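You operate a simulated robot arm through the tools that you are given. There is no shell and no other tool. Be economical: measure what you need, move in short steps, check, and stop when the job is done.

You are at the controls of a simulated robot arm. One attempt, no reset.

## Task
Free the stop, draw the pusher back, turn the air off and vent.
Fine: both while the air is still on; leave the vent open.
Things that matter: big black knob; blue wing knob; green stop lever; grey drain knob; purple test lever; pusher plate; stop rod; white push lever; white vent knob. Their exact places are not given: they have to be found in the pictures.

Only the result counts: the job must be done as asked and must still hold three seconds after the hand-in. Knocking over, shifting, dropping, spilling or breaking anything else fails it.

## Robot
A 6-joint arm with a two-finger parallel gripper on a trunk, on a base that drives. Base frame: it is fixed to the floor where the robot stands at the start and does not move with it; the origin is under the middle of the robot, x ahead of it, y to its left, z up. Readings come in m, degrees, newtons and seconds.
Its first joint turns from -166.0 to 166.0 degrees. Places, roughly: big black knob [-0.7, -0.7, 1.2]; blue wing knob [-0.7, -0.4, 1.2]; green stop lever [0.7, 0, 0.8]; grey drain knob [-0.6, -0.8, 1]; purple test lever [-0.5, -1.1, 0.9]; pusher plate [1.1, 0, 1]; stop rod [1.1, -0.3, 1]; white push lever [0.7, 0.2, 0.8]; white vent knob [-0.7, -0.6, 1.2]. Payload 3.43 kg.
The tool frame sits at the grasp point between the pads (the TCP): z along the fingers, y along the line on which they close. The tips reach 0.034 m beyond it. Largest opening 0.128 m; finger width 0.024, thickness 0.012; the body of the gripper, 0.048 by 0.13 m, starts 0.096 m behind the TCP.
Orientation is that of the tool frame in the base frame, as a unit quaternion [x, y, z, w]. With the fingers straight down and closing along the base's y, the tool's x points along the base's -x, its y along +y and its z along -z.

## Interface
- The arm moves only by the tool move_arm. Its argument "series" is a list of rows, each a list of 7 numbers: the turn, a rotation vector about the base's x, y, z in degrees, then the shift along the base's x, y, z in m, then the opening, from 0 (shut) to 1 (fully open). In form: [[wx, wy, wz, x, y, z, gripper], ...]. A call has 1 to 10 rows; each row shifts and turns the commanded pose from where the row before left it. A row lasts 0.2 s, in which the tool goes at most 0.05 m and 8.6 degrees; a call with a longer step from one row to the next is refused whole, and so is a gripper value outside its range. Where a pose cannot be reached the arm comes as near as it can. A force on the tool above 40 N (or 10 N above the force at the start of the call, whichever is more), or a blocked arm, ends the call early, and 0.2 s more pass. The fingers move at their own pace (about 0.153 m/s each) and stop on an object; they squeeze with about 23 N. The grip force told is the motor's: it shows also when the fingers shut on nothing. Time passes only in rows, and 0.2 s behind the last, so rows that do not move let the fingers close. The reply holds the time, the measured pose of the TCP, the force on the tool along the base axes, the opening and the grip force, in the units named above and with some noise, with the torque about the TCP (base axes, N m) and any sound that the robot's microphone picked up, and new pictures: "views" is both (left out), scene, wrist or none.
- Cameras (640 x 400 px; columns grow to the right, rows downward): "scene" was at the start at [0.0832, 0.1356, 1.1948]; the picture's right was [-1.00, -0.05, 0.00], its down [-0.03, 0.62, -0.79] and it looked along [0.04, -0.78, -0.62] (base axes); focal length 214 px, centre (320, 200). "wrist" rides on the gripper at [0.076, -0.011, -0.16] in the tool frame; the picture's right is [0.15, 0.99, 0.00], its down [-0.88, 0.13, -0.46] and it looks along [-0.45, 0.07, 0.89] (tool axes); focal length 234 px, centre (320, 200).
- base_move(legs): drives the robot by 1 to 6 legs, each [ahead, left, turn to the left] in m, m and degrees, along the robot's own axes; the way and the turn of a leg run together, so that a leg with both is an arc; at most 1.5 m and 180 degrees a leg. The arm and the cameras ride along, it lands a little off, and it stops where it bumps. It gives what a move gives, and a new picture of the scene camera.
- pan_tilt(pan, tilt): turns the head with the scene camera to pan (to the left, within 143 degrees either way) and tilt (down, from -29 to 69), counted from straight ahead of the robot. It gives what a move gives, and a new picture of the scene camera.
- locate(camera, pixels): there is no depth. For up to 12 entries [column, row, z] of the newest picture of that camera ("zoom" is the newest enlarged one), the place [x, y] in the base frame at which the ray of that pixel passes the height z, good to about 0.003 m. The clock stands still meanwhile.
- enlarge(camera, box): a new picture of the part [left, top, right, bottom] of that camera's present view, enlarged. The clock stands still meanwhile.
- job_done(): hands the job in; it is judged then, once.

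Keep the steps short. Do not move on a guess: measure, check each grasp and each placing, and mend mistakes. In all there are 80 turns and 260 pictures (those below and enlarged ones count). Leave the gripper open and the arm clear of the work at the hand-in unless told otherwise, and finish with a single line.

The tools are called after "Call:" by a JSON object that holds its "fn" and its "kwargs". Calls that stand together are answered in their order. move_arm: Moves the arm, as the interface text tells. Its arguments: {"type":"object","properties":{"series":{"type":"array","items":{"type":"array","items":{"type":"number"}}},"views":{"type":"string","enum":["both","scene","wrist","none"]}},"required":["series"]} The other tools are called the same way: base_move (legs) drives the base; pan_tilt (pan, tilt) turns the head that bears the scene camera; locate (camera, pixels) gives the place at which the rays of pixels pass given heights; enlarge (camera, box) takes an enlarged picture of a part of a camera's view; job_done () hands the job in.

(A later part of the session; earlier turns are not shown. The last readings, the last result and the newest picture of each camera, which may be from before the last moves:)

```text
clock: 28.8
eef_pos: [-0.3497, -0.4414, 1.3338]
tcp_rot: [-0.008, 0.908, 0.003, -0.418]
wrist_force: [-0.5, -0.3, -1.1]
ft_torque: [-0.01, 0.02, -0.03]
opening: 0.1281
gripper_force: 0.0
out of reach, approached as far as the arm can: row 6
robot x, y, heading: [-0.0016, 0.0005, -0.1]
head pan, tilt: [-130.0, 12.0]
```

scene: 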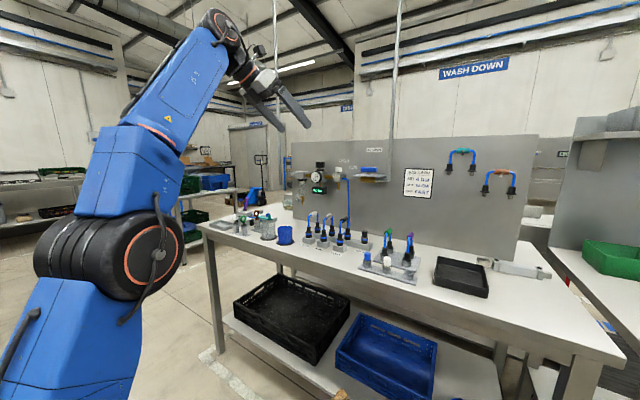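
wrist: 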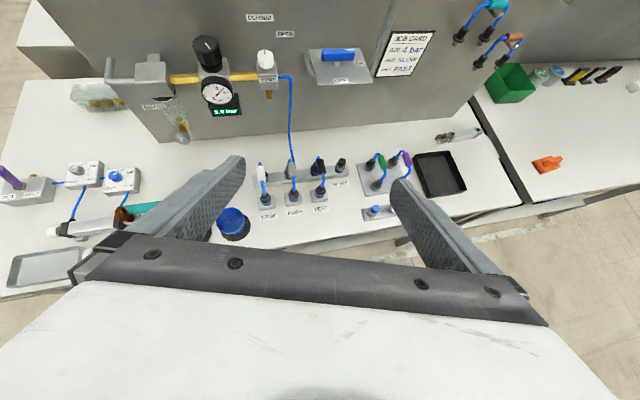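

Great view. Enlarge the wing and vent.

Call:
{"fn": "enlarge", "kwargs": {"camera": "wrist", "box": [230, 5, 390, 105]}}

Call:
{"fn": "enlarge", "kwargs": {"camera": "wrist", "box": [300, 35, 380, 90]}}

Call:
{"fn": "locate", "kwargs": {"camera": "wrist", "pixels": [[339, 55, 1.16], [339, 55, 1.18], [339, 55, 1.2], [322, 55, 1.18], [355, 55, 1.18], [265, 57, 1.16], [265, 57, 1.18], [265, 57, 1.2], [160, 143, 0.85], [465, 115, 0.85], [340, 82, 1.14]]}}

```text
4.00 times, centred on (310, 55) of wrist
```

zoom: 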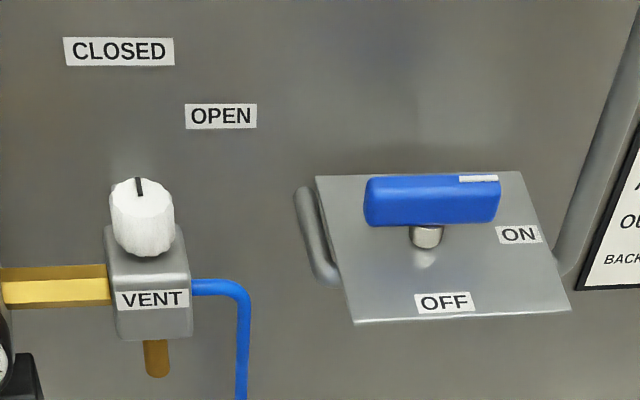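

```text
7.27 times, centred on (340, 62) of wrist
```

zoom: 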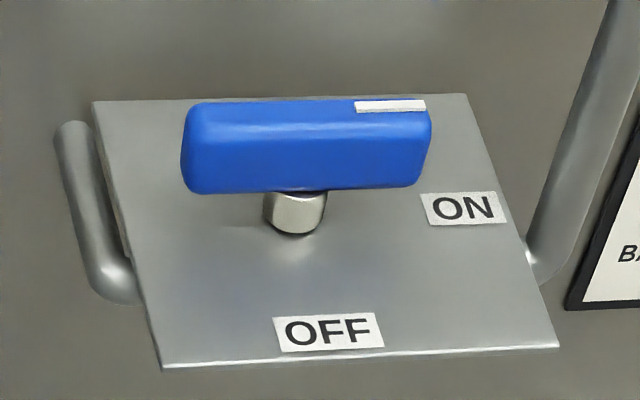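

```text
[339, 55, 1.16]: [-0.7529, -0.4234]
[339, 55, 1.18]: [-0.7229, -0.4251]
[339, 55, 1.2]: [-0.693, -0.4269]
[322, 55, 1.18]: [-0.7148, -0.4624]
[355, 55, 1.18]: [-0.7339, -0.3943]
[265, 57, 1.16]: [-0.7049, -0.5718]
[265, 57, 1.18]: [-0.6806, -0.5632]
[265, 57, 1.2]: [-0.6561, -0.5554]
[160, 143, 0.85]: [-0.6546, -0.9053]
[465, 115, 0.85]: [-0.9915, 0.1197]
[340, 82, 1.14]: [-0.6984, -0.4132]
```

I read: wing pointer at ON (right), OFF is toward the front → turn clockwise from above. Wing centre ≈ (-0.73,-0.424,1.176); vent knob ≈ (-0.694,-0.568,1.17); panel yawed ≈18°. Level the tool, yaw 18°, shut the fingers, and come in front of the wing's left end.

Call:
{"fn": "move_arm", "kwargs": {"series": [[0, 8, 0, 0, 0, -0.02, 0.5], [0, 8, 0, 0, 0, -0.02, 0], [0, 8, 0, 0, 0, -0.02, 0], [0, 8, 0, 0, 0, -0.02, 0], [0, 8.3, 0, 0, 0, -0.02, 0], [0, 0, 6, -0.02, 0, -0.02, 0], [0, 0, 6, -0.02, 0, -0.02, 0], [0, 0, 6, -0.02, 0, -0.01, 0]], "views": "both"}}

```text
clock: 30.6
eef_pos: [-0.4095, -0.4412, 1.1849]
tcp_rot: [-0.118, 0.699, -0.106, -0.697]
wrist_force: [0.5, 0.3, 0.4]
ft_torque: [0.05, -0.01, -0.03]
opening: 0.0002
gripper_force: 22.7
robot x, y, heading: [-0.002, 0.0002, 0.0]
head pan, tilt: [-130.0, 12.0]
```

scene: 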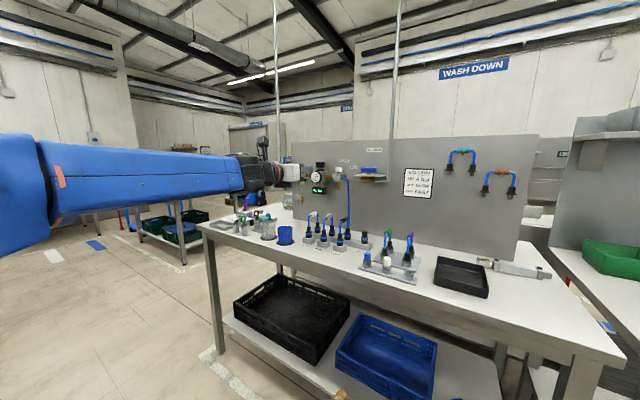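
wrist: 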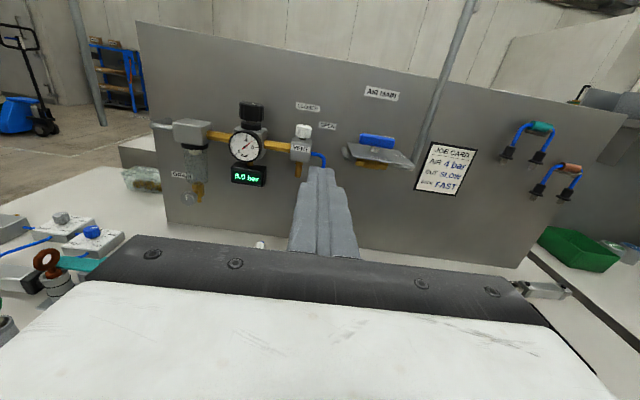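

Call:
{"fn": "locate", "kwargs": {"camera": "wrist", "pixels": [[376, 140, 1.17], [376, 140, 1.18], [360, 139, 1.175], [393, 142, 1.175], [303, 131, 1.17], [303, 131, 1.18], [376, 160, 1.15]]}}

Call:
{"fn": "enlarge", "kwargs": {"camera": "wrist", "box": [280, 90, 440, 190]}}

```text
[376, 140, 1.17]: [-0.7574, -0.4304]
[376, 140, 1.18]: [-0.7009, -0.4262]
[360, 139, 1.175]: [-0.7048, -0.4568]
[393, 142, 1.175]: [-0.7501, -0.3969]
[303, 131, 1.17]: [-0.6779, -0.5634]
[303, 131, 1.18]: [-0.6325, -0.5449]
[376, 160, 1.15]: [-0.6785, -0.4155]
```

```text
4.00 times, centred on (360, 140) of wrist
```

zoom: 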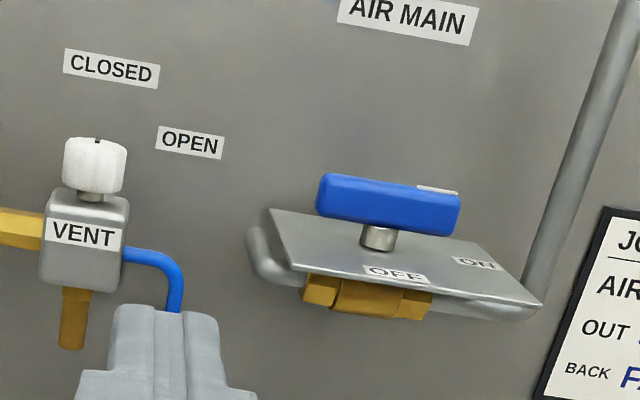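

Go to standoff in front of the wing's left end.

Call:
{"fn": "move_arm", "kwargs": {"series": [[0, 0, 0, -0.044, 0.003, -0.001, 0], [0, 0, 0, -0.044, 0.003, -0.001, 0], [0, 0, 0, -0.044, 0.003, -0.001, 0], [0, 0, 0, -0.044, 0.003, -0.001, 0], [0, 0, 0, -0.044, 0.003, -0.001, 0]], "views": "both"}}

Call:
{"fn": "enlarge", "kwargs": {"camera": "wrist", "box": [240, 90, 440, 215]}}

Call:
{"fn": "enlarge", "kwargs": {"camera": "scene", "box": [325, 145, 405, 195]}}

```text
clock: 31.8
eef_pos: [-0.6315, -0.4257, 1.1804]
tcp_rot: [-0.117, 0.698, -0.106, -0.698]
wrist_force: [0.2, 0.4, 0.7]
ft_torque: [0.03, -0.1, -0.01]
opening: 0.0001
gripper_force: 22.7
robot x, y, heading: [0.0008, -0.0018, -0.2]
head pan, tilt: [-130.0, 12.0]
```

scene: 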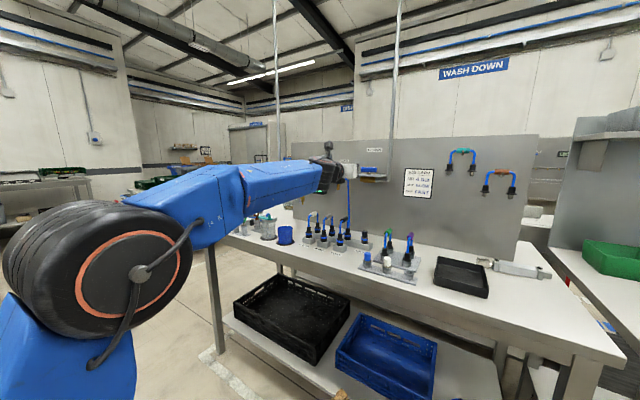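
wrist: 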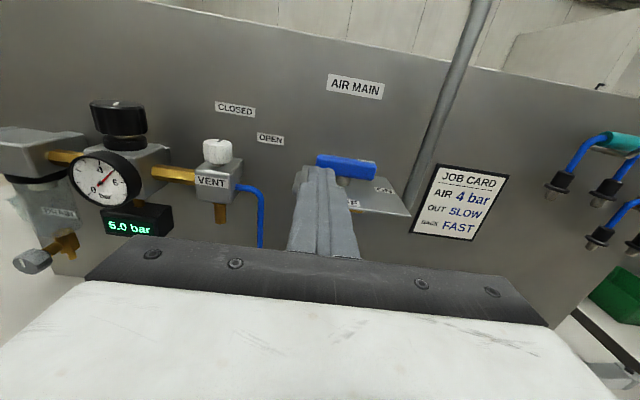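

```text
3.20 times, centred on (340, 152) of wrist
```

zoom: 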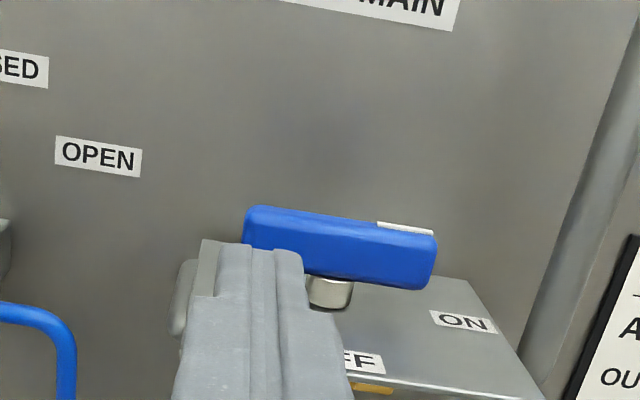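

```text
8.00 times, centred on (365, 170) of scene
```

zoom: 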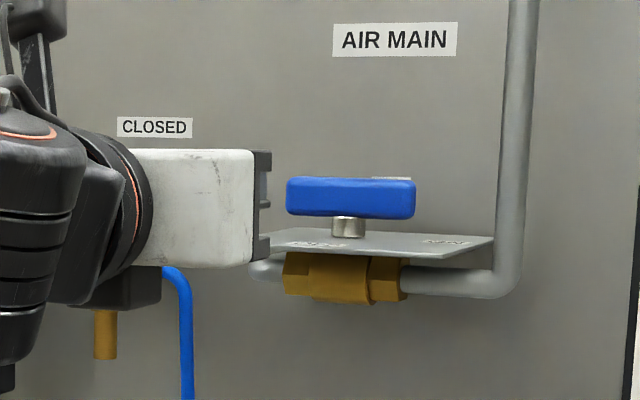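

Lower 4 mm, shift 4 mm right, and advance 7.5 cm to push the left end back.

Call:
{"fn": "move_arm", "kwargs": {"series": [[0, 0, 0, -0.0012, 0.0038, -0.004, 0], [0, 0, 0, -0.019, -0.0062, 0, 0], [0, 0, 0, -0.019, -0.0062, 0, 0], [0, 0, 0, -0.0114, -0.0037, 0, 0], [0, 0, 0, -0.0114, -0.0037, 0, 0], [0, 0, 0, -0.0114, -0.0037, 0, 0]], "views": "both"}}

Call:
{"fn": "enlarge", "kwargs": {"camera": "wrist", "box": [240, 90, 440, 215]}}

Call:
{"fn": "enlarge", "kwargs": {"camera": "scene", "box": [325, 145, 405, 195]}}

```text
clock: 33.2
eef_pos: [-0.7038, -0.4462, 1.1772]
tcp_rot: [-0.117, 0.699, -0.105, -0.698]
wrist_force: [1.7, -0.2, -0.8]
ft_torque: [-0.01, -0.03, 0.01]
opening: 0.0
gripper_force: 23.7
robot x, y, heading: [0.0017, 0.0007, -0.2]
head pan, tilt: [-130.0, 12.0]
```

scene: 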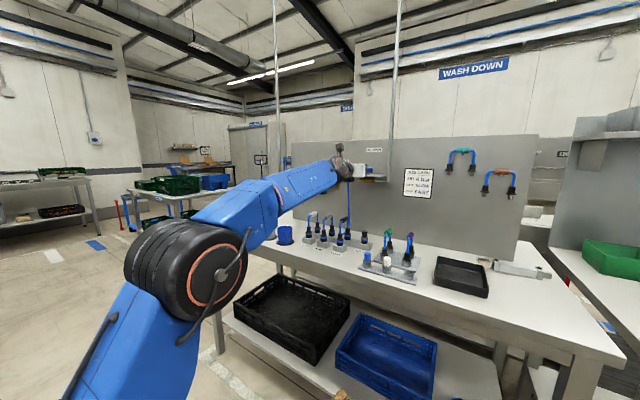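
wrist: 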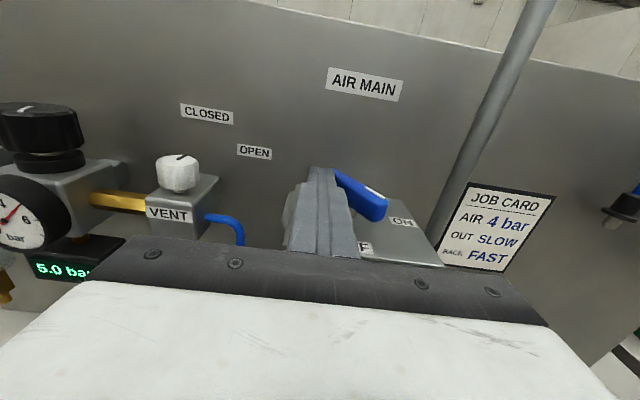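

```text
3.20 times, centred on (340, 152) of wrist
```

zoom: 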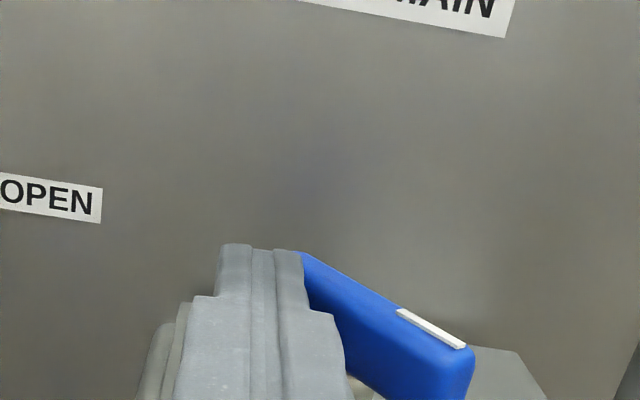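

```text
8.00 times, centred on (365, 170) of scene
```

zoom: 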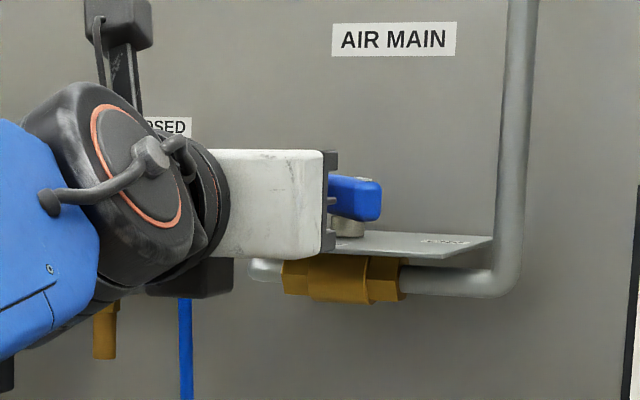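

Wing at ~50°. Advance 1 cm and slide right to carry it further.

Call:
{"fn": "move_arm", "kwargs": {"series": [[0, 0, 0, -0.0095, -0.0031, 0, 0], [0, 0, 0, -0.0019, 0.0057, 0, 0], [0, 0, 0, -0.0019, 0.0057, 0, 0]], "views": "wrist"}}

Call:
{"fn": "enlarge", "kwargs": {"camera": "wrist", "box": [240, 120, 440, 245]}}

```text
clock: 34.0
eef_pos: [-0.7157, -0.4417, 1.1753]
tcp_rot: [-0.119, 0.699, -0.106, -0.698]
wrist_force: [-2.3, -29.1, 1.0]
ft_torque: [-0.33, 0.1, 0.54]
opening: 0.0
gripper_force: 23.1
robot x, y, heading: [0.0024, 0.0028, -0.0]
head pan, tilt: [-130.0, 12.0]
```

wrist: 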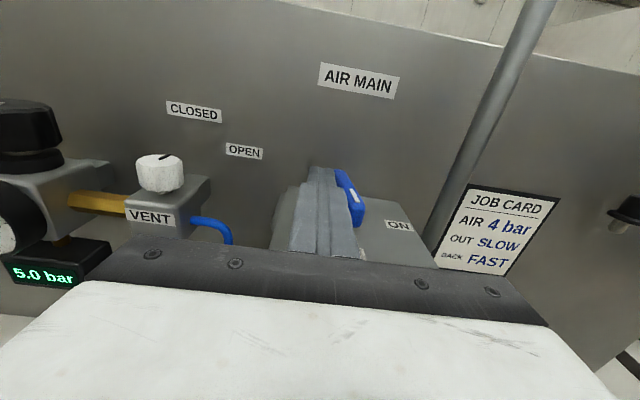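

```text
3.20 times, centred on (340, 182) of wrist
```

zoom: 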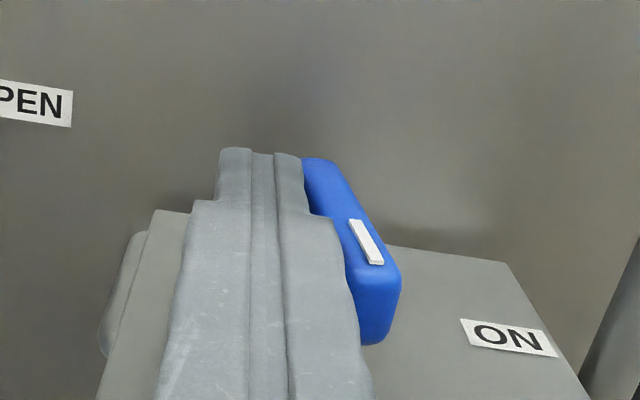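

About 75–80°; the finger's step blocks more. Back off and finish from the right side of the protruding front half.

Call:
{"fn": "move_arm", "kwargs": {"series": [[0, 0, 0, 0.0025, -0.0076, 0, 0], [0, 0, 0, 0.0428, 0.014, 0, 0], [0, 0, 0, 0.0428, 0.014, 0, 0], [0, 0, 0, -0.0096, 0.0295, 0, 0], [0, 0, 0, -0.0096, 0.0295, 0, 0]], "views": "wrist"}}

Call:
{"fn": "enlarge", "kwargs": {"camera": "wrist", "box": [200, 90, 400, 215]}}

```text
clock: 35.2
eef_pos: [-0.6458, -0.3642, 1.1751]
tcp_rot: [0.116, -0.696, 0.105, 0.701]
wrist_force: [-0.3, -0.3, 0.4]
ft_torque: [-0.03, 0.01, -0.01]
opening: 0.0
gripper_force: 23.0
out of reach, approached as far as the arm can: row 5
robot x, y, heading: [0.0026, -0.0003, -0.1]
head pan, tilt: [-130.0, 12.0]
```

wrist: 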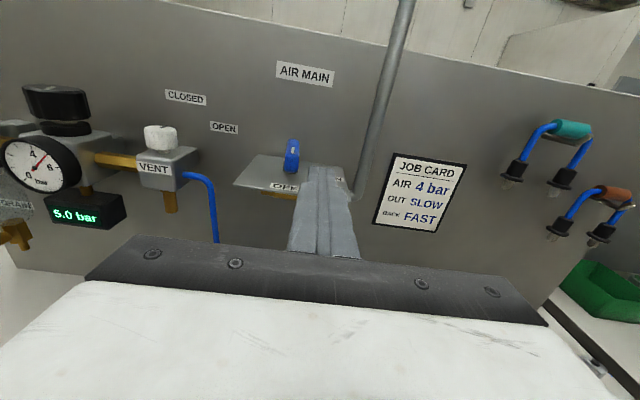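

```text
3.20 times, centred on (300, 152) of wrist
```

zoom: 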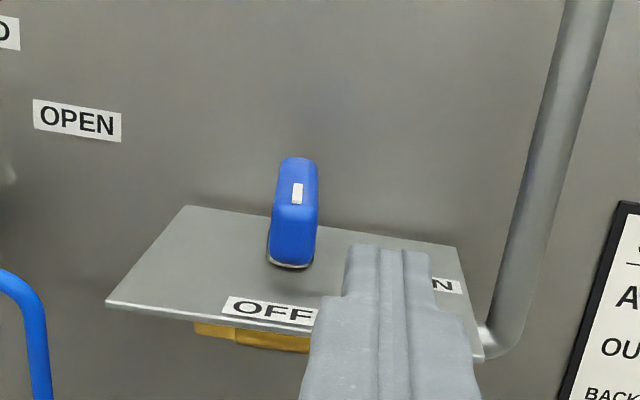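

Wing about 10–15° short of OFF. Advance on its right side and push left.

Call:
{"fn": "move_arm", "kwargs": {"series": [[0, 0, 0, -0.0168, -0.0055, 0, 0], [0, 0, 0, -0.0168, -0.0055, 0, 0], [0, 0, 0, -0.0168, -0.0055, 0, 0], [0, 0, 0, 0.0019, -0.0057, 0, 0], [0, 0, 0, 0.0019, -0.0057, 0, 0], [0, 0, 0, 0.0019, -0.0057, 0, 0]], "views": "wrist"}}

Call:
{"fn": "enlarge", "kwargs": {"camera": "wrist", "box": [200, 90, 400, 215]}}

```text
clock: 36.6
eef_pos: [-0.6831, -0.391, 1.1764]
tcp_rot: [-0.117, 0.699, -0.105, -0.697]
wrist_force: [-10.5, 20.9, 0.5]
ft_torque: [-0.15, -0.03, -0.8]
opening: 0.0
gripper_force: 23.5
out of reach, approached as far as the arm can: row 1
robot x, y, heading: [-0.0002, 0.0025, -0.0]
head pan, tilt: [-130.0, 12.0]
```

wrist: 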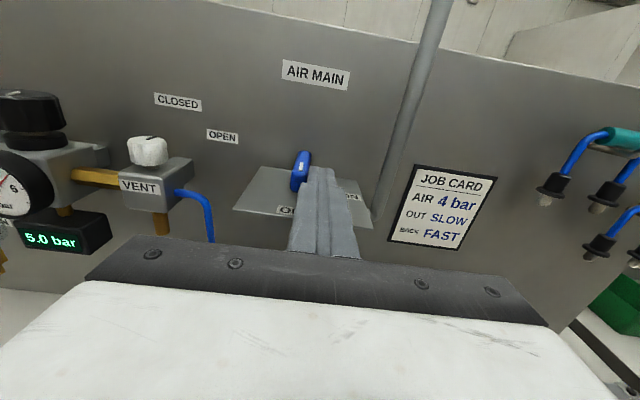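

```text
3.20 times, centred on (300, 152) of wrist
```

zoom: 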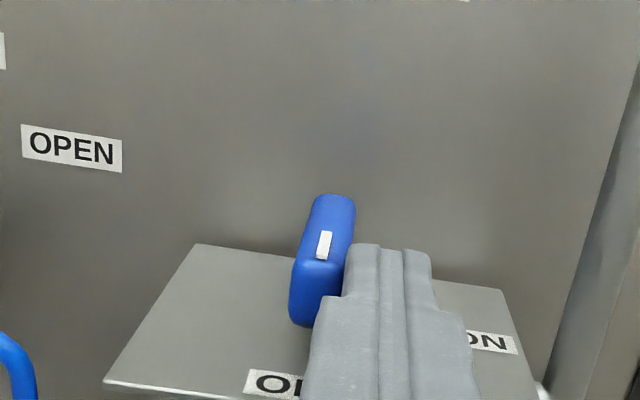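

Looks square to the plate now, with 23 N resistance. One more 4 mm nudge, then back off and check.

Call:
{"fn": "move_arm", "kwargs": {"series": [[0, 0, 0, 0.0013, -0.0038, 0, 0], [0, 0, 0, -0.0022, 0.0066, 0, 0], [0, 0, 0, -0.0016, 0.0048, 0, 0], [0, 0, 0, 0.0428, 0.014, 0, 0], [0, 0, 0, 0.0428, 0.014, 0, 0]], "views": "wrist"}}

Call:
{"fn": "enlarge", "kwargs": {"camera": "wrist", "box": [200, 90, 400, 215]}}

Call:
{"fn": "enlarge", "kwargs": {"camera": "wrist", "box": [0, 80, 240, 230]}}

```text
clock: 37.0
eef_pos: [-0.683, -0.3917, 1.1775]
tcp_rot: [-0.115, 0.7, -0.102, -0.697]
wrist_force: [-4.2, 11.5, 0.6]
ft_torque: [-0.09, 0.03, -0.38]
opening: 0.0
gripper_force: 22.6
robot x, y, heading: [0.002, 0.0002, 0.1]
head pan, tilt: [-130.0, 12.0]
stopped in row 1: the force on the tool passed its limit at 44 N (the readings are from after the stop); the commanded pose is now the measured one
```

wrist: 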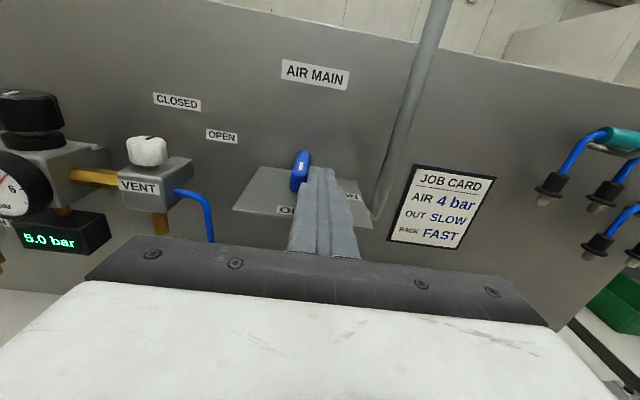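

```text
3.20 times, centred on (300, 152) of wrist
```

zoom: 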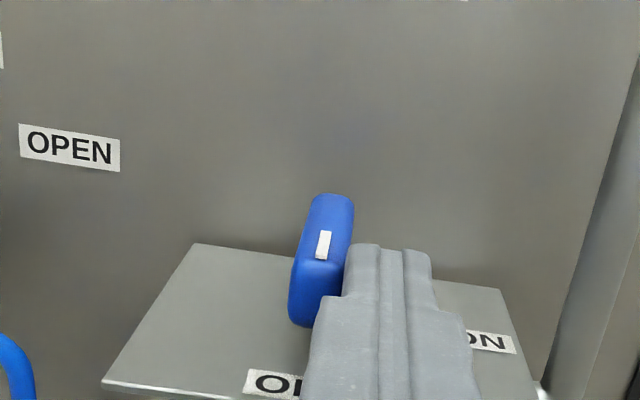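

```text
2.67 times, centred on (120, 155) of wrist
```

zoom: 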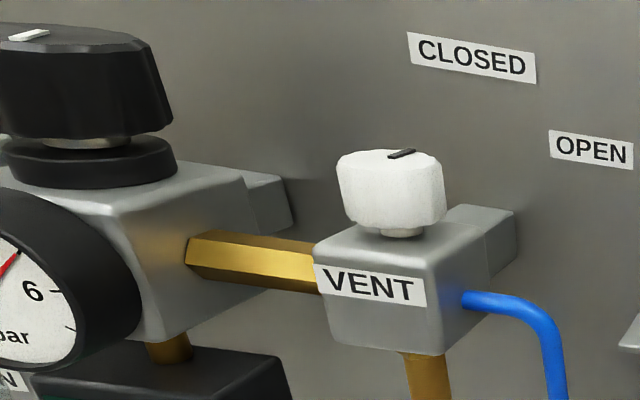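

It's at its hard stop: OFF. Now retreat, and go to a standoff before the vent knob with yaw +30°, fingers opening.

Call:
{"fn": "move_arm", "kwargs": {"series": [[0, 0, 0, -0.0031, 0.0096, 0, 0], [0, 0, 0, 0.0428, 0.014, 0, 0], [0, 0, 0, 0.0428, 0.014, 0.0, 0], [0, 0, 7.5, -0.0005, -0.029, 0.005, 0], [0, 0, 7.5, -0.0005, -0.029, 0.005, 0.2], [0, 0, 7.5, -0.0005, -0.029, 0.005, 0.55], [0, 0, 7.5, -0.0005, -0.029, 0.005, 0.55]], "views": "both"}}

Call:
{"fn": "enlarge", "kwargs": {"camera": "wrist", "box": [220, 70, 460, 220]}}

```text
clock: 38.6
eef_pos: [-0.6213, -0.4803, 1.1979]
tcp_rot: [0.293, -0.646, 0.28, 0.647]
wrist_force: [0.3, 0.1, 0.4]
ft_torque: [0.06, -0.07, -0.03]
opening: 0.0705
gripper_force: 0.1
out of reach, approached as far as the arm can: row 3
robot x, y, heading: [-0.0011, 0.0019, -0.2]
head pan, tilt: [-130.0, 12.0]
```

scene: 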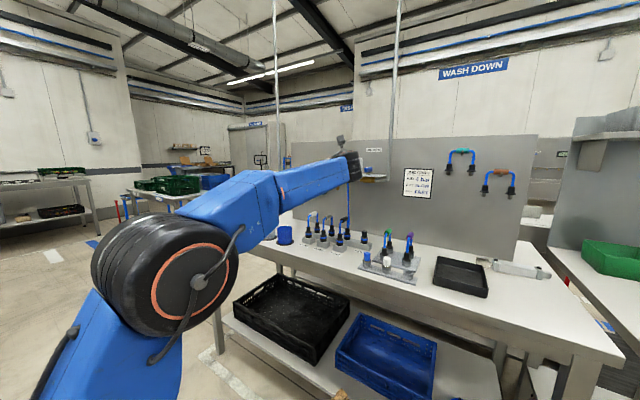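
wrist: 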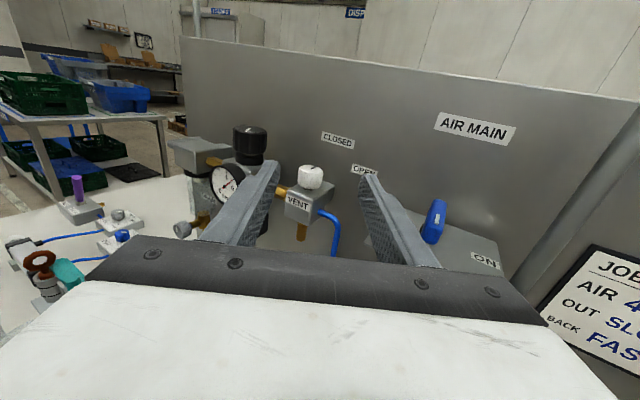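

```text
2.67 times, centred on (340, 145) of wrist
```

zoom: 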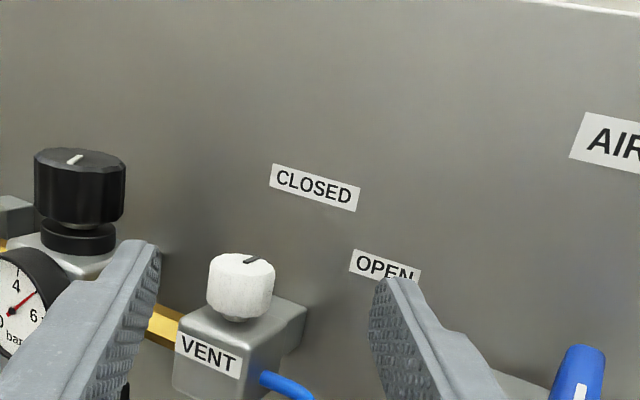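

Call:
{"fn": "locate", "kwargs": {"camera": "wrist", "pixels": [[310, 178, 1.16], [310, 178, 1.17], [310, 178, 1.18], [311, 168, 1.185], [308, 189, 1.155]]}}

```text
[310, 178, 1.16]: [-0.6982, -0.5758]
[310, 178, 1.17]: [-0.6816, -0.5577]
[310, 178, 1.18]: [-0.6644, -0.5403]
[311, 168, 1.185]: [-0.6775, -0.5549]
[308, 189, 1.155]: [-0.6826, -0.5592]
```

Vent knob ≈ (-0.693,-0.567,1.166). Lower to its height, narrow the opening, and advance around it.

Call:
{"fn": "move_arm", "kwargs": {"series": [[0, 0, 0, 0, -0.001, -0.028, 0.45], [0, 0, 0, -0.022, -0.026, 0, 0.45], [0, 0, 0, -0.022, -0.026, 0, 0.45], [0, 0, 0, -0.022, -0.027, 0, 0.45]], "views": "both"}}

Call:
{"fn": "enlarge", "kwargs": {"camera": "wrist", "box": [220, 120, 420, 245]}}

Call:
{"fn": "enlarge", "kwargs": {"camera": "scene", "box": [310, 145, 390, 195]}}

```text
clock: 39.7
eef_pos: [-0.6855, -0.5574, 1.167]
tcp_rot: [-0.293, 0.646, -0.282, -0.646]
wrist_force: [21.4, 7.9, -5.8]
ft_torque: [-0.52, -0.29, -2.35]
opening: 0.0578
gripper_force: 0.1
robot x, y, heading: [0.0013, 0.0016, 0.0]
head pan, tilt: [-130.0, 12.0]
stopped in row 4: the force on the tool passed its limit at 98 N (the readings are from after the stop); the commanded pose is now the measured one
```

scene: 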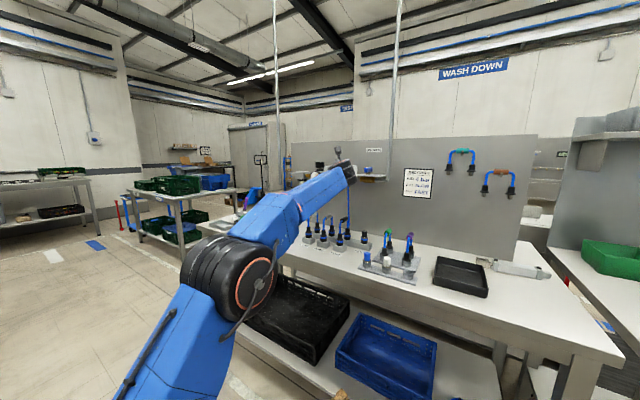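
wrist: 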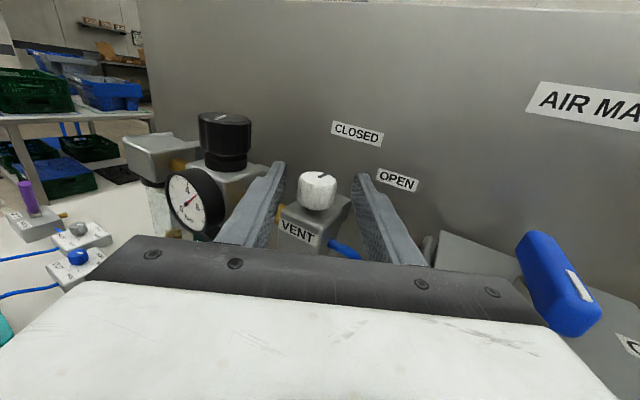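

```text
3.20 times, centred on (320, 182) of wrist
```

zoom: 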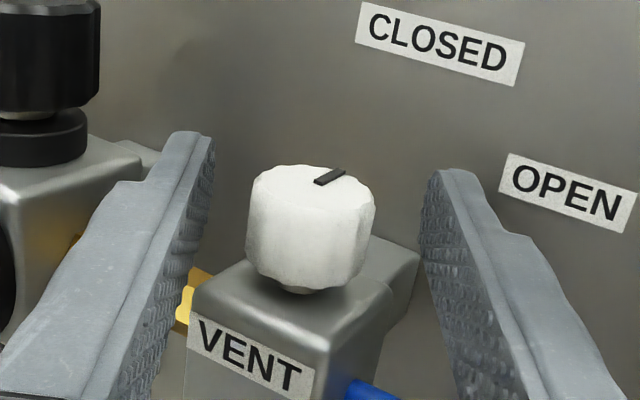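

```text
8.00 times, centred on (350, 170) of scene
```

zoom: 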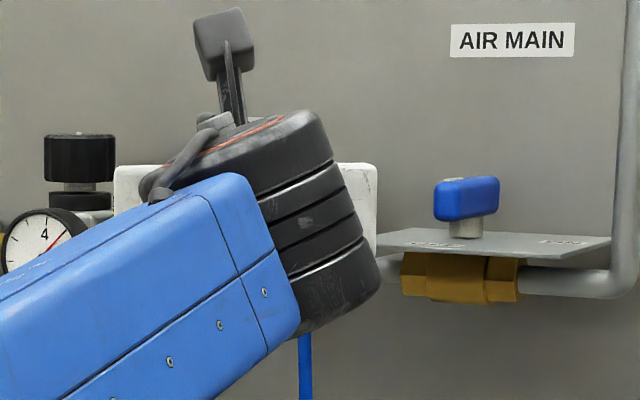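

The gripper's right end hit the edge of the wing's plate (force along the panel normal, u≈-0.035 of wing). Retreat straight back, then pitch the tool 35° down so its body passes above everything.

Call:
{"fn": "move_arm", "kwargs": {"series": [[0, 0, 0, 0.027, 0.03, 0, 0.45], [0, 0, 0, 0.027, 0.03, 0, 0.45], [0, 0, 0, 0.027, 0.03, 0.01, 0.45], [5.2, -4.68, 0, 0, 0, 0.02, 0.45], [5.2, -4.68, 0, 0, 0, 0.02, 0.45], [5.2, -4.68, 0, 0, 0, 0.02, 0.45], [5.2, -4.68, 0, 0, 0, 0.0, 0.45], [5.2, -4.68, 0, 0, 0, 0, 0.45]], "views": "both"}}

Call:
{"fn": "enlarge", "kwargs": {"camera": "wrist", "box": [220, 30, 460, 180]}}

```text
clock: 41.5
eef_pos: [-0.5797, -0.454, 1.2044]
tcp_rot: [-0.366, 0.81, -0.182, -0.42]
wrist_force: [-0.1, 0.4, -0.6]
ft_torque: [0.0, 0.02, 0.03]
opening: 0.0576
gripper_force: 0.0
out of reach, approached as far as the arm can: row 7, 8
robot x, y, heading: [-0.001, 0.0003, -0.2]
head pan, tilt: [-130.0, 12.0]
```

scene: 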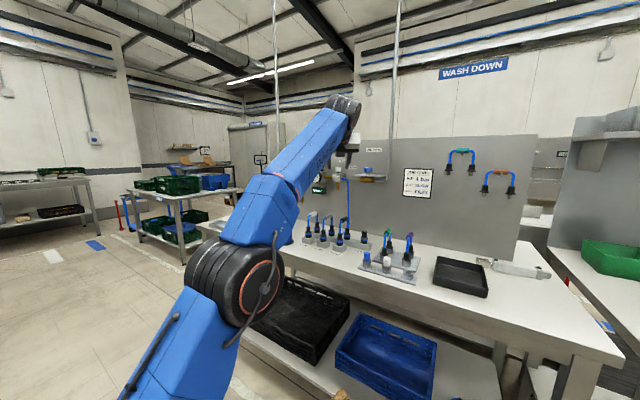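
wrist: 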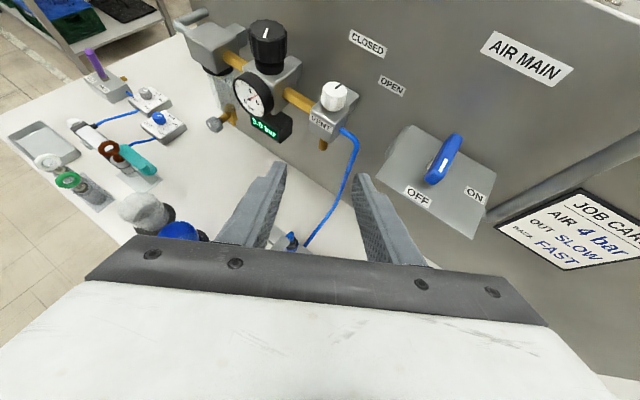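

```text
2.67 times, centred on (340, 105) of wrist
```

zoom: 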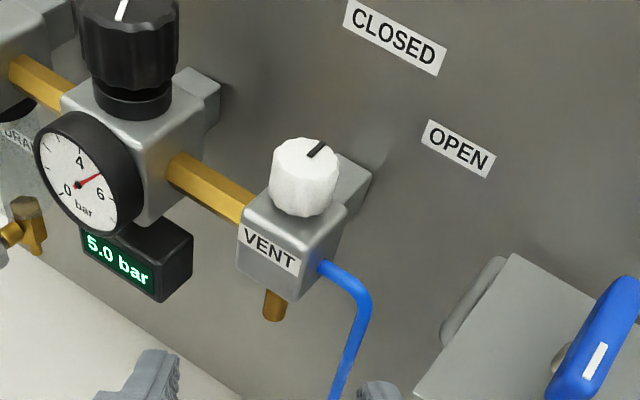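

Orientation is right (pitch 35°). Re-measure the knob from here.

Call:
{"fn": "locate", "kwargs": {"camera": "wrist", "pixels": [[336, 87, 1.18], [336, 87, 1.185], [334, 97, 1.165], [334, 97, 1.17], [331, 109, 1.15]]}}

```text
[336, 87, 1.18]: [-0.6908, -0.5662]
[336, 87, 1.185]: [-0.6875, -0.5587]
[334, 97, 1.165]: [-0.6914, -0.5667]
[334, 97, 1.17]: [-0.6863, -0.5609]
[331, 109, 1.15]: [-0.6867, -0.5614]
```

Call:
{"fn": "move_arm", "kwargs": {"series": [[0, 0, 0, -0.0242, -0.0233, 0.0023, 0.45], [0, 0, 0, -0.0242, -0.0233, 0.0023, 0.45], [0, 0, 0, -0.0242, -0.0233, 0.0023, 0.45]], "views": "wrist"}}

Call:
{"fn": "enlarge", "kwargs": {"camera": "wrist", "box": [220, 80, 420, 205]}}

```text
clock: 42.3
eef_pos: [-0.6055, -0.4964, 1.1698]
tcp_rot: [-0.367, 0.809, -0.182, -0.421]
wrist_force: [1.3, 0.1, 0.5]
ft_torque: [-0.01, -0.03, -0.02]
opening: 0.0577
gripper_force: 0.0
out of reach, approached as far as the arm can: row 1, 2, 3
robot x, y, heading: [-0.0001, 0.0006, -0.1]
head pan, tilt: [-130.0, 12.0]
```

wrist: 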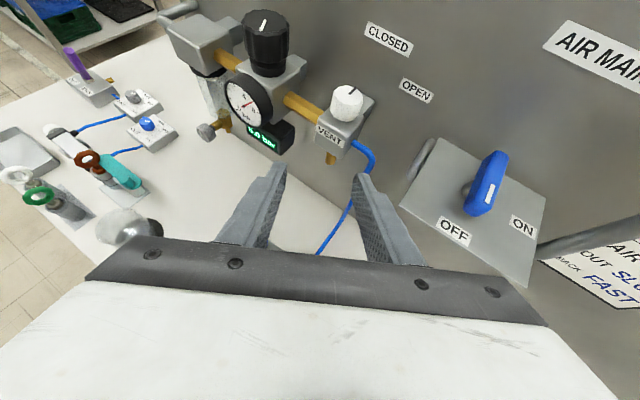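

```text
3.20 times, centred on (320, 142) of wrist
```

zoom: 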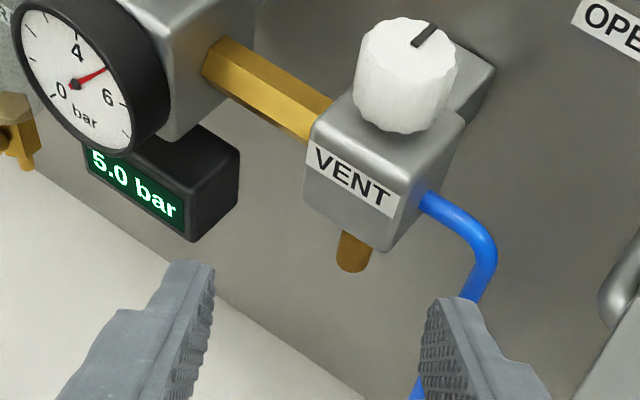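

Out of reach this way. Find what angle the vent must turn: locate the labels on the wall plane.

Call:
{"fn": "locate", "kwargs": {"camera": "wrist", "pixels": [[388, 38, 1.25], [388, 38, 1.2], [388, 38, 1.15], [416, 90, 1.2], [416, 90, 1.15], [416, 90, 1.1], [452, 232, 1.14], [440, 140, 1.14], [399, 205, 1.14]]}}

```text
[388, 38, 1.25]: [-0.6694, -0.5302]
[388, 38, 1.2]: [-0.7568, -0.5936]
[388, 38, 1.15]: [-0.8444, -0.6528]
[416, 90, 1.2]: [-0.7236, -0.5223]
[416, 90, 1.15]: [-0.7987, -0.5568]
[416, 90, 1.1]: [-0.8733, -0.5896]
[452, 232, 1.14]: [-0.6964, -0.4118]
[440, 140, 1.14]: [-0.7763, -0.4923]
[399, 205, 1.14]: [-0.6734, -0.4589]
```

CLOSED is straight behind the knob, OPEN to its right (≥32° clockwise). I level the tool again with only 12° yaw offset (clears the plate) and stand off.

Call:
{"fn": "move_arm", "kwargs": {"series": [[0, 0, 0, 0.027, 0.03, 0.02, 0.45], [-5.2, 4.68, 0, 0, 0, 0, 0.45], [-5.2, 4.68, 0, 0, 0, 0, 0.45], [-5.2, 4.68, 0, 0, 0, 0, 0.45], [-5.2, 4.68, 0, 0, 0, 0, 0.45], [-5.2, 4.68, 0, 0, 0, 0, 0.45], [0, 0, -6, -0.003, -0.013, 0, 0.45], [0, 0, -6, -0.003, -0.013, 0, 0.45], [0, 0, -6, -0.003, -0.013, -0.02, 0.45]], "views": "wrist"}}

Call:
{"fn": "enlarge", "kwargs": {"camera": "wrist", "box": [220, 80, 420, 205]}}

```text
clock: 44.3
eef_pos: [-0.5878, -0.5042, 1.1695]
tcp_rot: [-0.187, 0.684, -0.177, -0.682]
wrist_force: [0.6, 2.0, 1.0]
ft_torque: [0.02, -0.03, 0.03]
opening: 0.0576
gripper_force: 0.0
robot x, y, heading: [0.0012, -0.0007, -0.1]
head pan, tilt: [-130.0, 12.0]
```

wrist: 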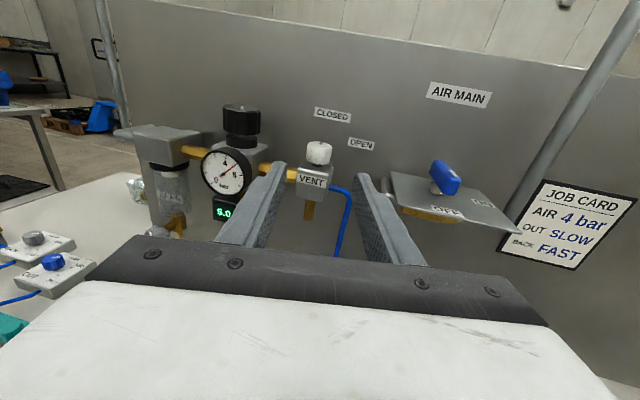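

```text
3.20 times, centred on (320, 142) of wrist
```

zoom: 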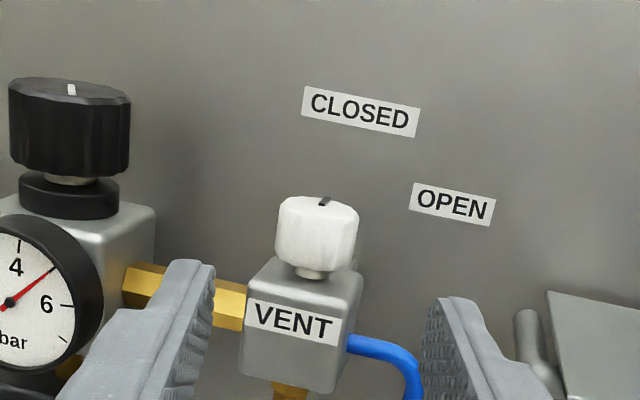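

Advance around the knob.

Call:
{"fn": "move_arm", "kwargs": {"series": [[0, 0, 0, -0.0313, -0.0188, 0, 0.45], [0, 0, 0, -0.0313, -0.0188, 0, 0.45], [0, 0, 0, -0.0313, -0.0188, 0, 0.45]], "views": "wrist"}}

Call:
{"fn": "enlarge", "kwargs": {"camera": "wrist", "box": [220, 100, 420, 225]}}

```text
clock: 45.1
eef_pos: [-0.6812, -0.5616, 1.1693]
tcp_rot: [-0.188, 0.684, -0.177, -0.682]
wrist_force: [-0.2, -0.4, 0.8]
ft_torque: [0.07, -0.08, 0.01]
opening: 0.0577
gripper_force: 0.1
robot x, y, heading: [-0.0042, -0.0019, -0.0]
head pan, tilt: [-130.0, 12.0]
```

wrist: 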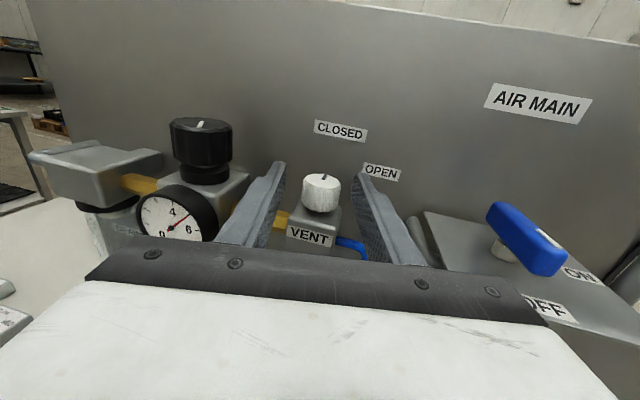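

```text
3.20 times, centred on (320, 162) of wrist
```

zoom: 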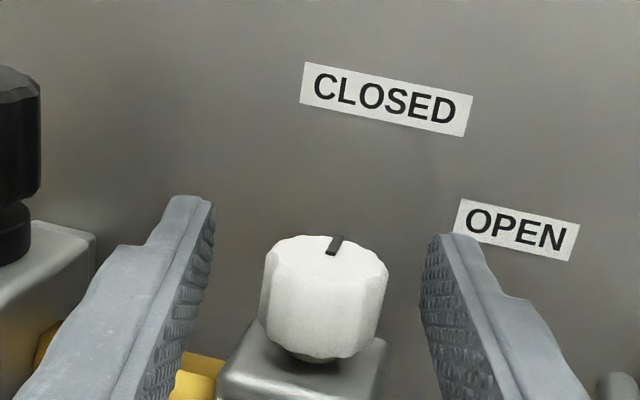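

Knob centred between the pads. Close on it.

Call:
{"fn": "move_arm", "kwargs": {"series": [[0, 0, 0, 0, 0, 0, 0.3], [0, 0, 0, 0, 0, 0, 0.0], [0, 0, 0, 0, 0, 0, 0.0]], "views": "none"}}

```text
clock: 45.9
eef_pos: [-0.683, -0.5613, 1.1691]
tcp_rot: [-0.188, 0.685, -0.176, -0.682]
wrist_force: [-2.7, 3.2, -0.9]
ft_torque: [-0.85, -0.53, -0.07]
opening: 0.0297
gripper_force: 45.5
robot x, y, heading: [0.0019, 0.0012, -0.3]
head pan, tilt: [-130.0, 12.0]
```

Gripped at 0.030 m. Turn it clockwise 28° about the knob axis.

Call:
{"fn": "move_arm", "kwargs": {"series": [[0, 0, -7, 0.0005, -0.0011, 0, 0], [0, 0, -7, 0.0004, -0.0011, 0, 0], [0, 0, -7, 0.0003, -0.0012, 0, 0], [0, 0, -7, 0.0001, -0.0012, 0, 0]], "views": "both"}}

Call:
{"fn": "enlarge", "kwargs": {"camera": "wrist", "box": [180, 100, 420, 250]}}

```text
clock: 46.2
eef_pos: [-0.6816, -0.5602, 1.1663]
tcp_rot: [0.183, -0.683, 0.175, 0.685]
wrist_force: [-4.3, -7.3, -1.9]
ft_torque: [-0.95, -0.16, -0.2]
opening: 0.0298
gripper_force: 45.1
out of reach, approached as far as the arm can: row 1
robot x, y, heading: [-0.002, 0.0023, -0.2]
head pan, tilt: [-130.0, 12.0]
stopped in row 1: the force on the tool passed its limit at 56 N (the readings are from after the stop); the commanded pose is now the measured one
```

scene: 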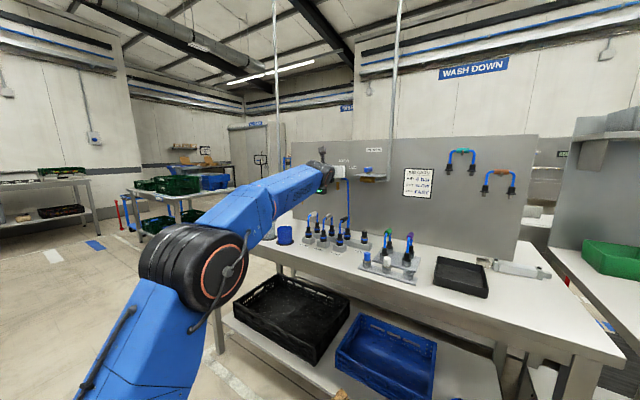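
wrist: 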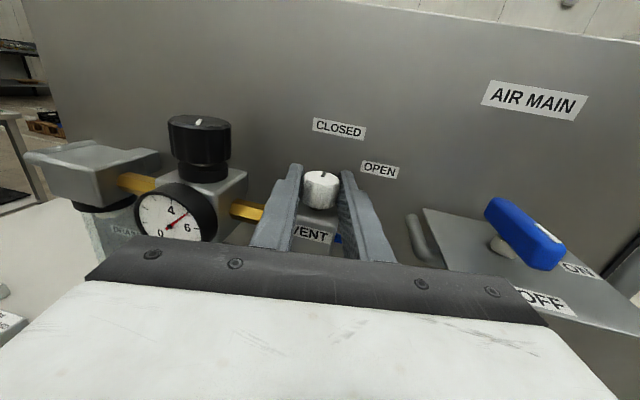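

```text
2.67 times, centred on (300, 175) of wrist
```

zoom: 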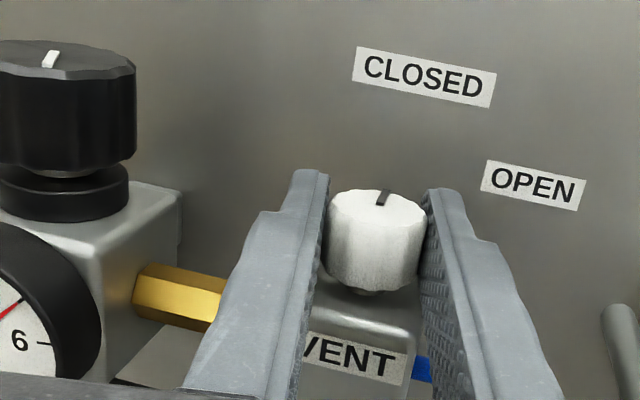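

The arm is at its reach limit for this rotation; the base has to come nearer. Open, retreat, and look at the floor space.

Call:
{"fn": "move_arm", "kwargs": {"series": [[0, 0, 0, 0, 0, 0, 0.45], [0, 0, 0, 0, 0, 0, 0.45], [0, 0, 0, 0.0346, 0.02, 0, 0.45], [0, 0, 0, 0.0346, 0.02, 0, 0.45], [0, 0, 0, 0.0346, 0.02, 0, 0.45], [0, 0, 0, 0.04, 0.02, 0, 0.45], [0, 0, 0, 0.04, 0.02, 0, 0.45], [0, 0, 0, 0.04, 0.02, 0, 0.45]], "views": "wrist"}}

Call:
{"fn": "pan_tilt", "kwargs": {"pan": -120, "tilt": 60}}

```text
clock: 48.0
eef_pos: [-0.4549, -0.4381, 1.1678]
tcp_rot: [0.182, -0.683, 0.173, 0.685]
wrist_force: [-0.6, -0.4, -0.1]
ft_torque: [-0.03, 0.07, -0.03]
opening: 0.0575
gripper_force: 0.0
robot x, y, heading: [-0.0011, -0.0036, -0.4]
head pan, tilt: [-130.0, 12.0]
```

wrist: 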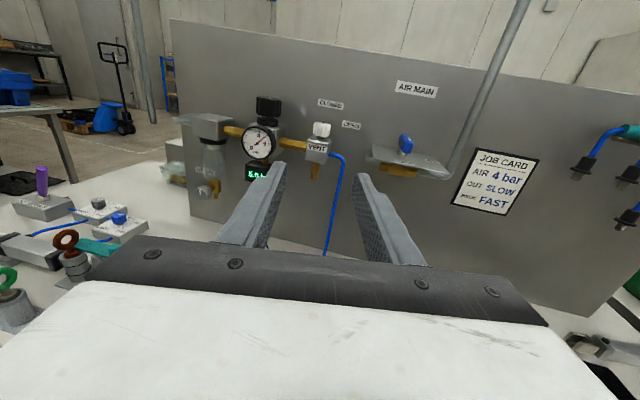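

```text
clock: 49.1
eef_pos: [-0.4571, -0.4371, 1.1685]
tcp_rot: [0.183, -0.683, 0.175, 0.686]
wrist_force: [-0.2, 1.0, 0.3]
ft_torque: [0.02, -0.03, 0.0]
opening: 0.0578
gripper_force: 0.1
robot x, y, heading: [0.0029, 0.0009, 0.2]
head pan, tilt: [-120.0, 60.0]
```

scene: 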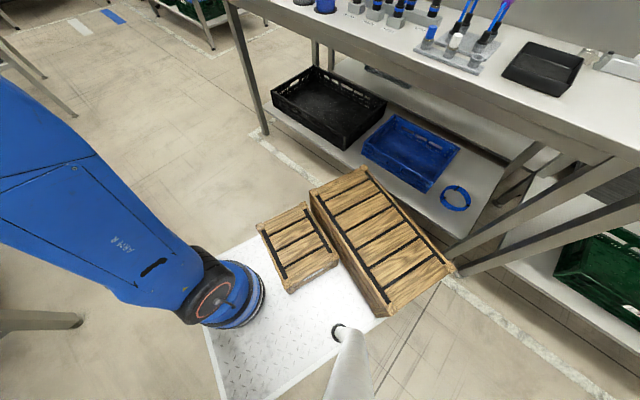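

Call:
{"fn": "locate", "kwargs": {"camera": "scene", "pixels": [[267, 133, 0.0], [455, 268, 0.2], [455, 268, 0.4], [360, 168, 0.3], [256, 228, 0.3], [388, 315, 0.3], [385, 318, 0.1], [210, 335, 0.1], [460, 268, 0.05], [480, 265, 0.0], [235, 290, 0.1], [265, 105, 0.3]]}}

Call:
{"fn": "pan_tilt", "kwargs": {"pan": -143, "tilt": 69}}

```text
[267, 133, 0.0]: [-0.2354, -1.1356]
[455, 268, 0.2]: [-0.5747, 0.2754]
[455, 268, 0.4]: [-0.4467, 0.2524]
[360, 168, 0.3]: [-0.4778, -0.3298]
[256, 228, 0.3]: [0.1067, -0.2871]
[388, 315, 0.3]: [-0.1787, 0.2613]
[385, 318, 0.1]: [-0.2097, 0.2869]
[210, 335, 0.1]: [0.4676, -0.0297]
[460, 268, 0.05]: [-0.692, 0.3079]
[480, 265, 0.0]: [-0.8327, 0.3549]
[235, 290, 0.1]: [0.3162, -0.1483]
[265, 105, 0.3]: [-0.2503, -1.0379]
```

```text
clock: 50.0
eef_pos: [-0.4572, -0.4381, 1.1688]
tcp_rot: [0.182, -0.683, 0.175, 0.686]
wrist_force: [0.5, -0.2, -0.5]
ft_torque: [-0.01, -0.02, 0.03]
opening: 0.0576
gripper_force: 0.0
robot x, y, heading: [-0.0037, -0.0019, -0.2]
head pan, tilt: [-143.0, 68.8]
```

scene: 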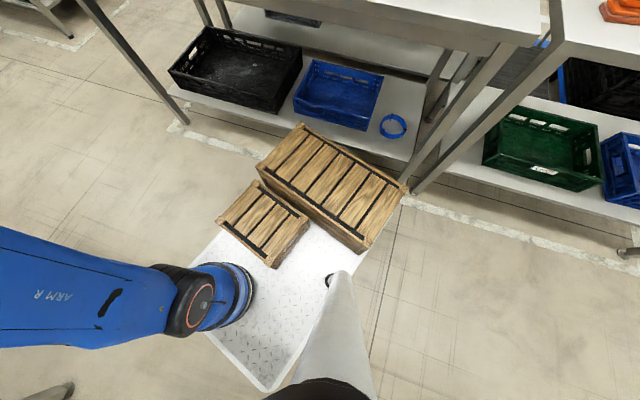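

The arm stands at the front-right of the platform, so turning the robot brings the arm nearer the air panel. Check the floor in front first.

Call:
{"fn": "pan_tilt", "kwargs": {"pan": 0, "tilt": 55}}

Call:
{"fn": "pan_tilt", "kwargs": {"pan": 60, "tilt": 50}}

Call:
{"fn": "pan_tilt", "kwargs": {"pan": -60, "tilt": 50}}

```text
clock: 52.3
eef_pos: [-0.4566, -0.4374, 1.1674]
tcp_rot: [0.183, -0.683, 0.175, 0.686]
wrist_force: [0.5, 0.3, 0.3]
ft_torque: [-0.03, -0.02, 0.01]
opening: 0.0577
gripper_force: 0.0
robot x, y, heading: [-0.0013, 0.0027, -0.2]
head pan, tilt: [0.0, 55.0]
```

scene: 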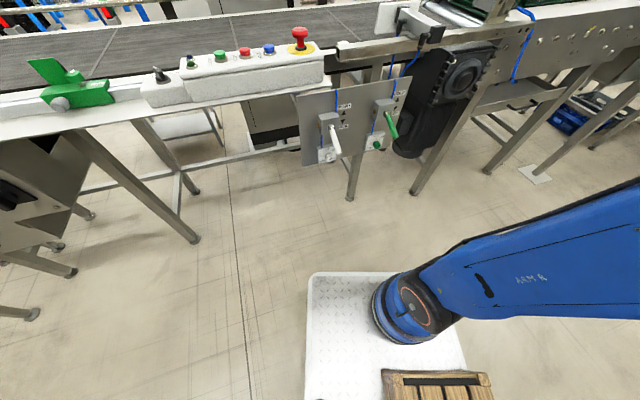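

```text
clock: 53.6
eef_pos: [-0.4571, -0.4395, 1.1683]
tcp_rot: [0.183, -0.683, 0.174, 0.686]
wrist_force: [0.1, 0.0, 0.2]
ft_torque: [-0.02, -0.03, 0.01]
opening: 0.0575
gripper_force: 0.0
robot x, y, heading: [-0.0014, 0.0009, 0.2]
head pan, tilt: [60.0, 50.0]
```

scene: 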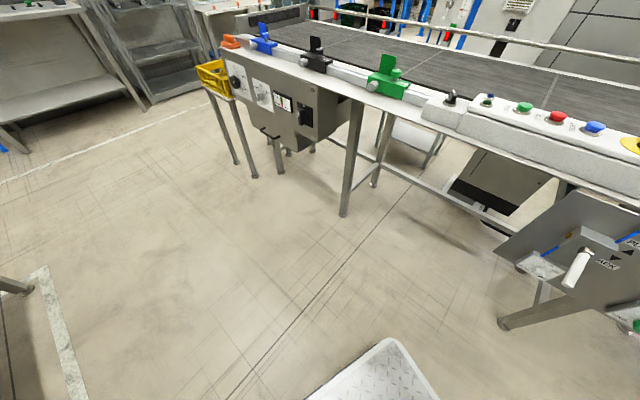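

```text
clock: 55.6
eef_pos: [-0.4565, -0.4388, 1.1681]
tcp_rot: [0.183, -0.683, 0.175, 0.686]
wrist_force: [1.1, 0.1, 0.9]
ft_torque: [-0.03, 0.01, 0.01]
opening: 0.0575
gripper_force: 0.1
robot x, y, heading: [0.0001, 0.0014, -0.3]
head pan, tilt: [-60.0, 50.0]
```

scene: 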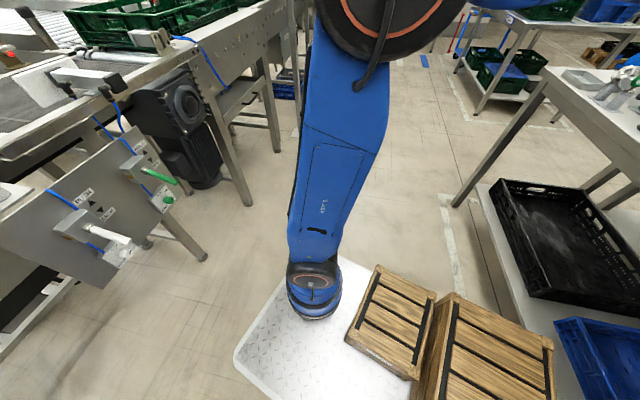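

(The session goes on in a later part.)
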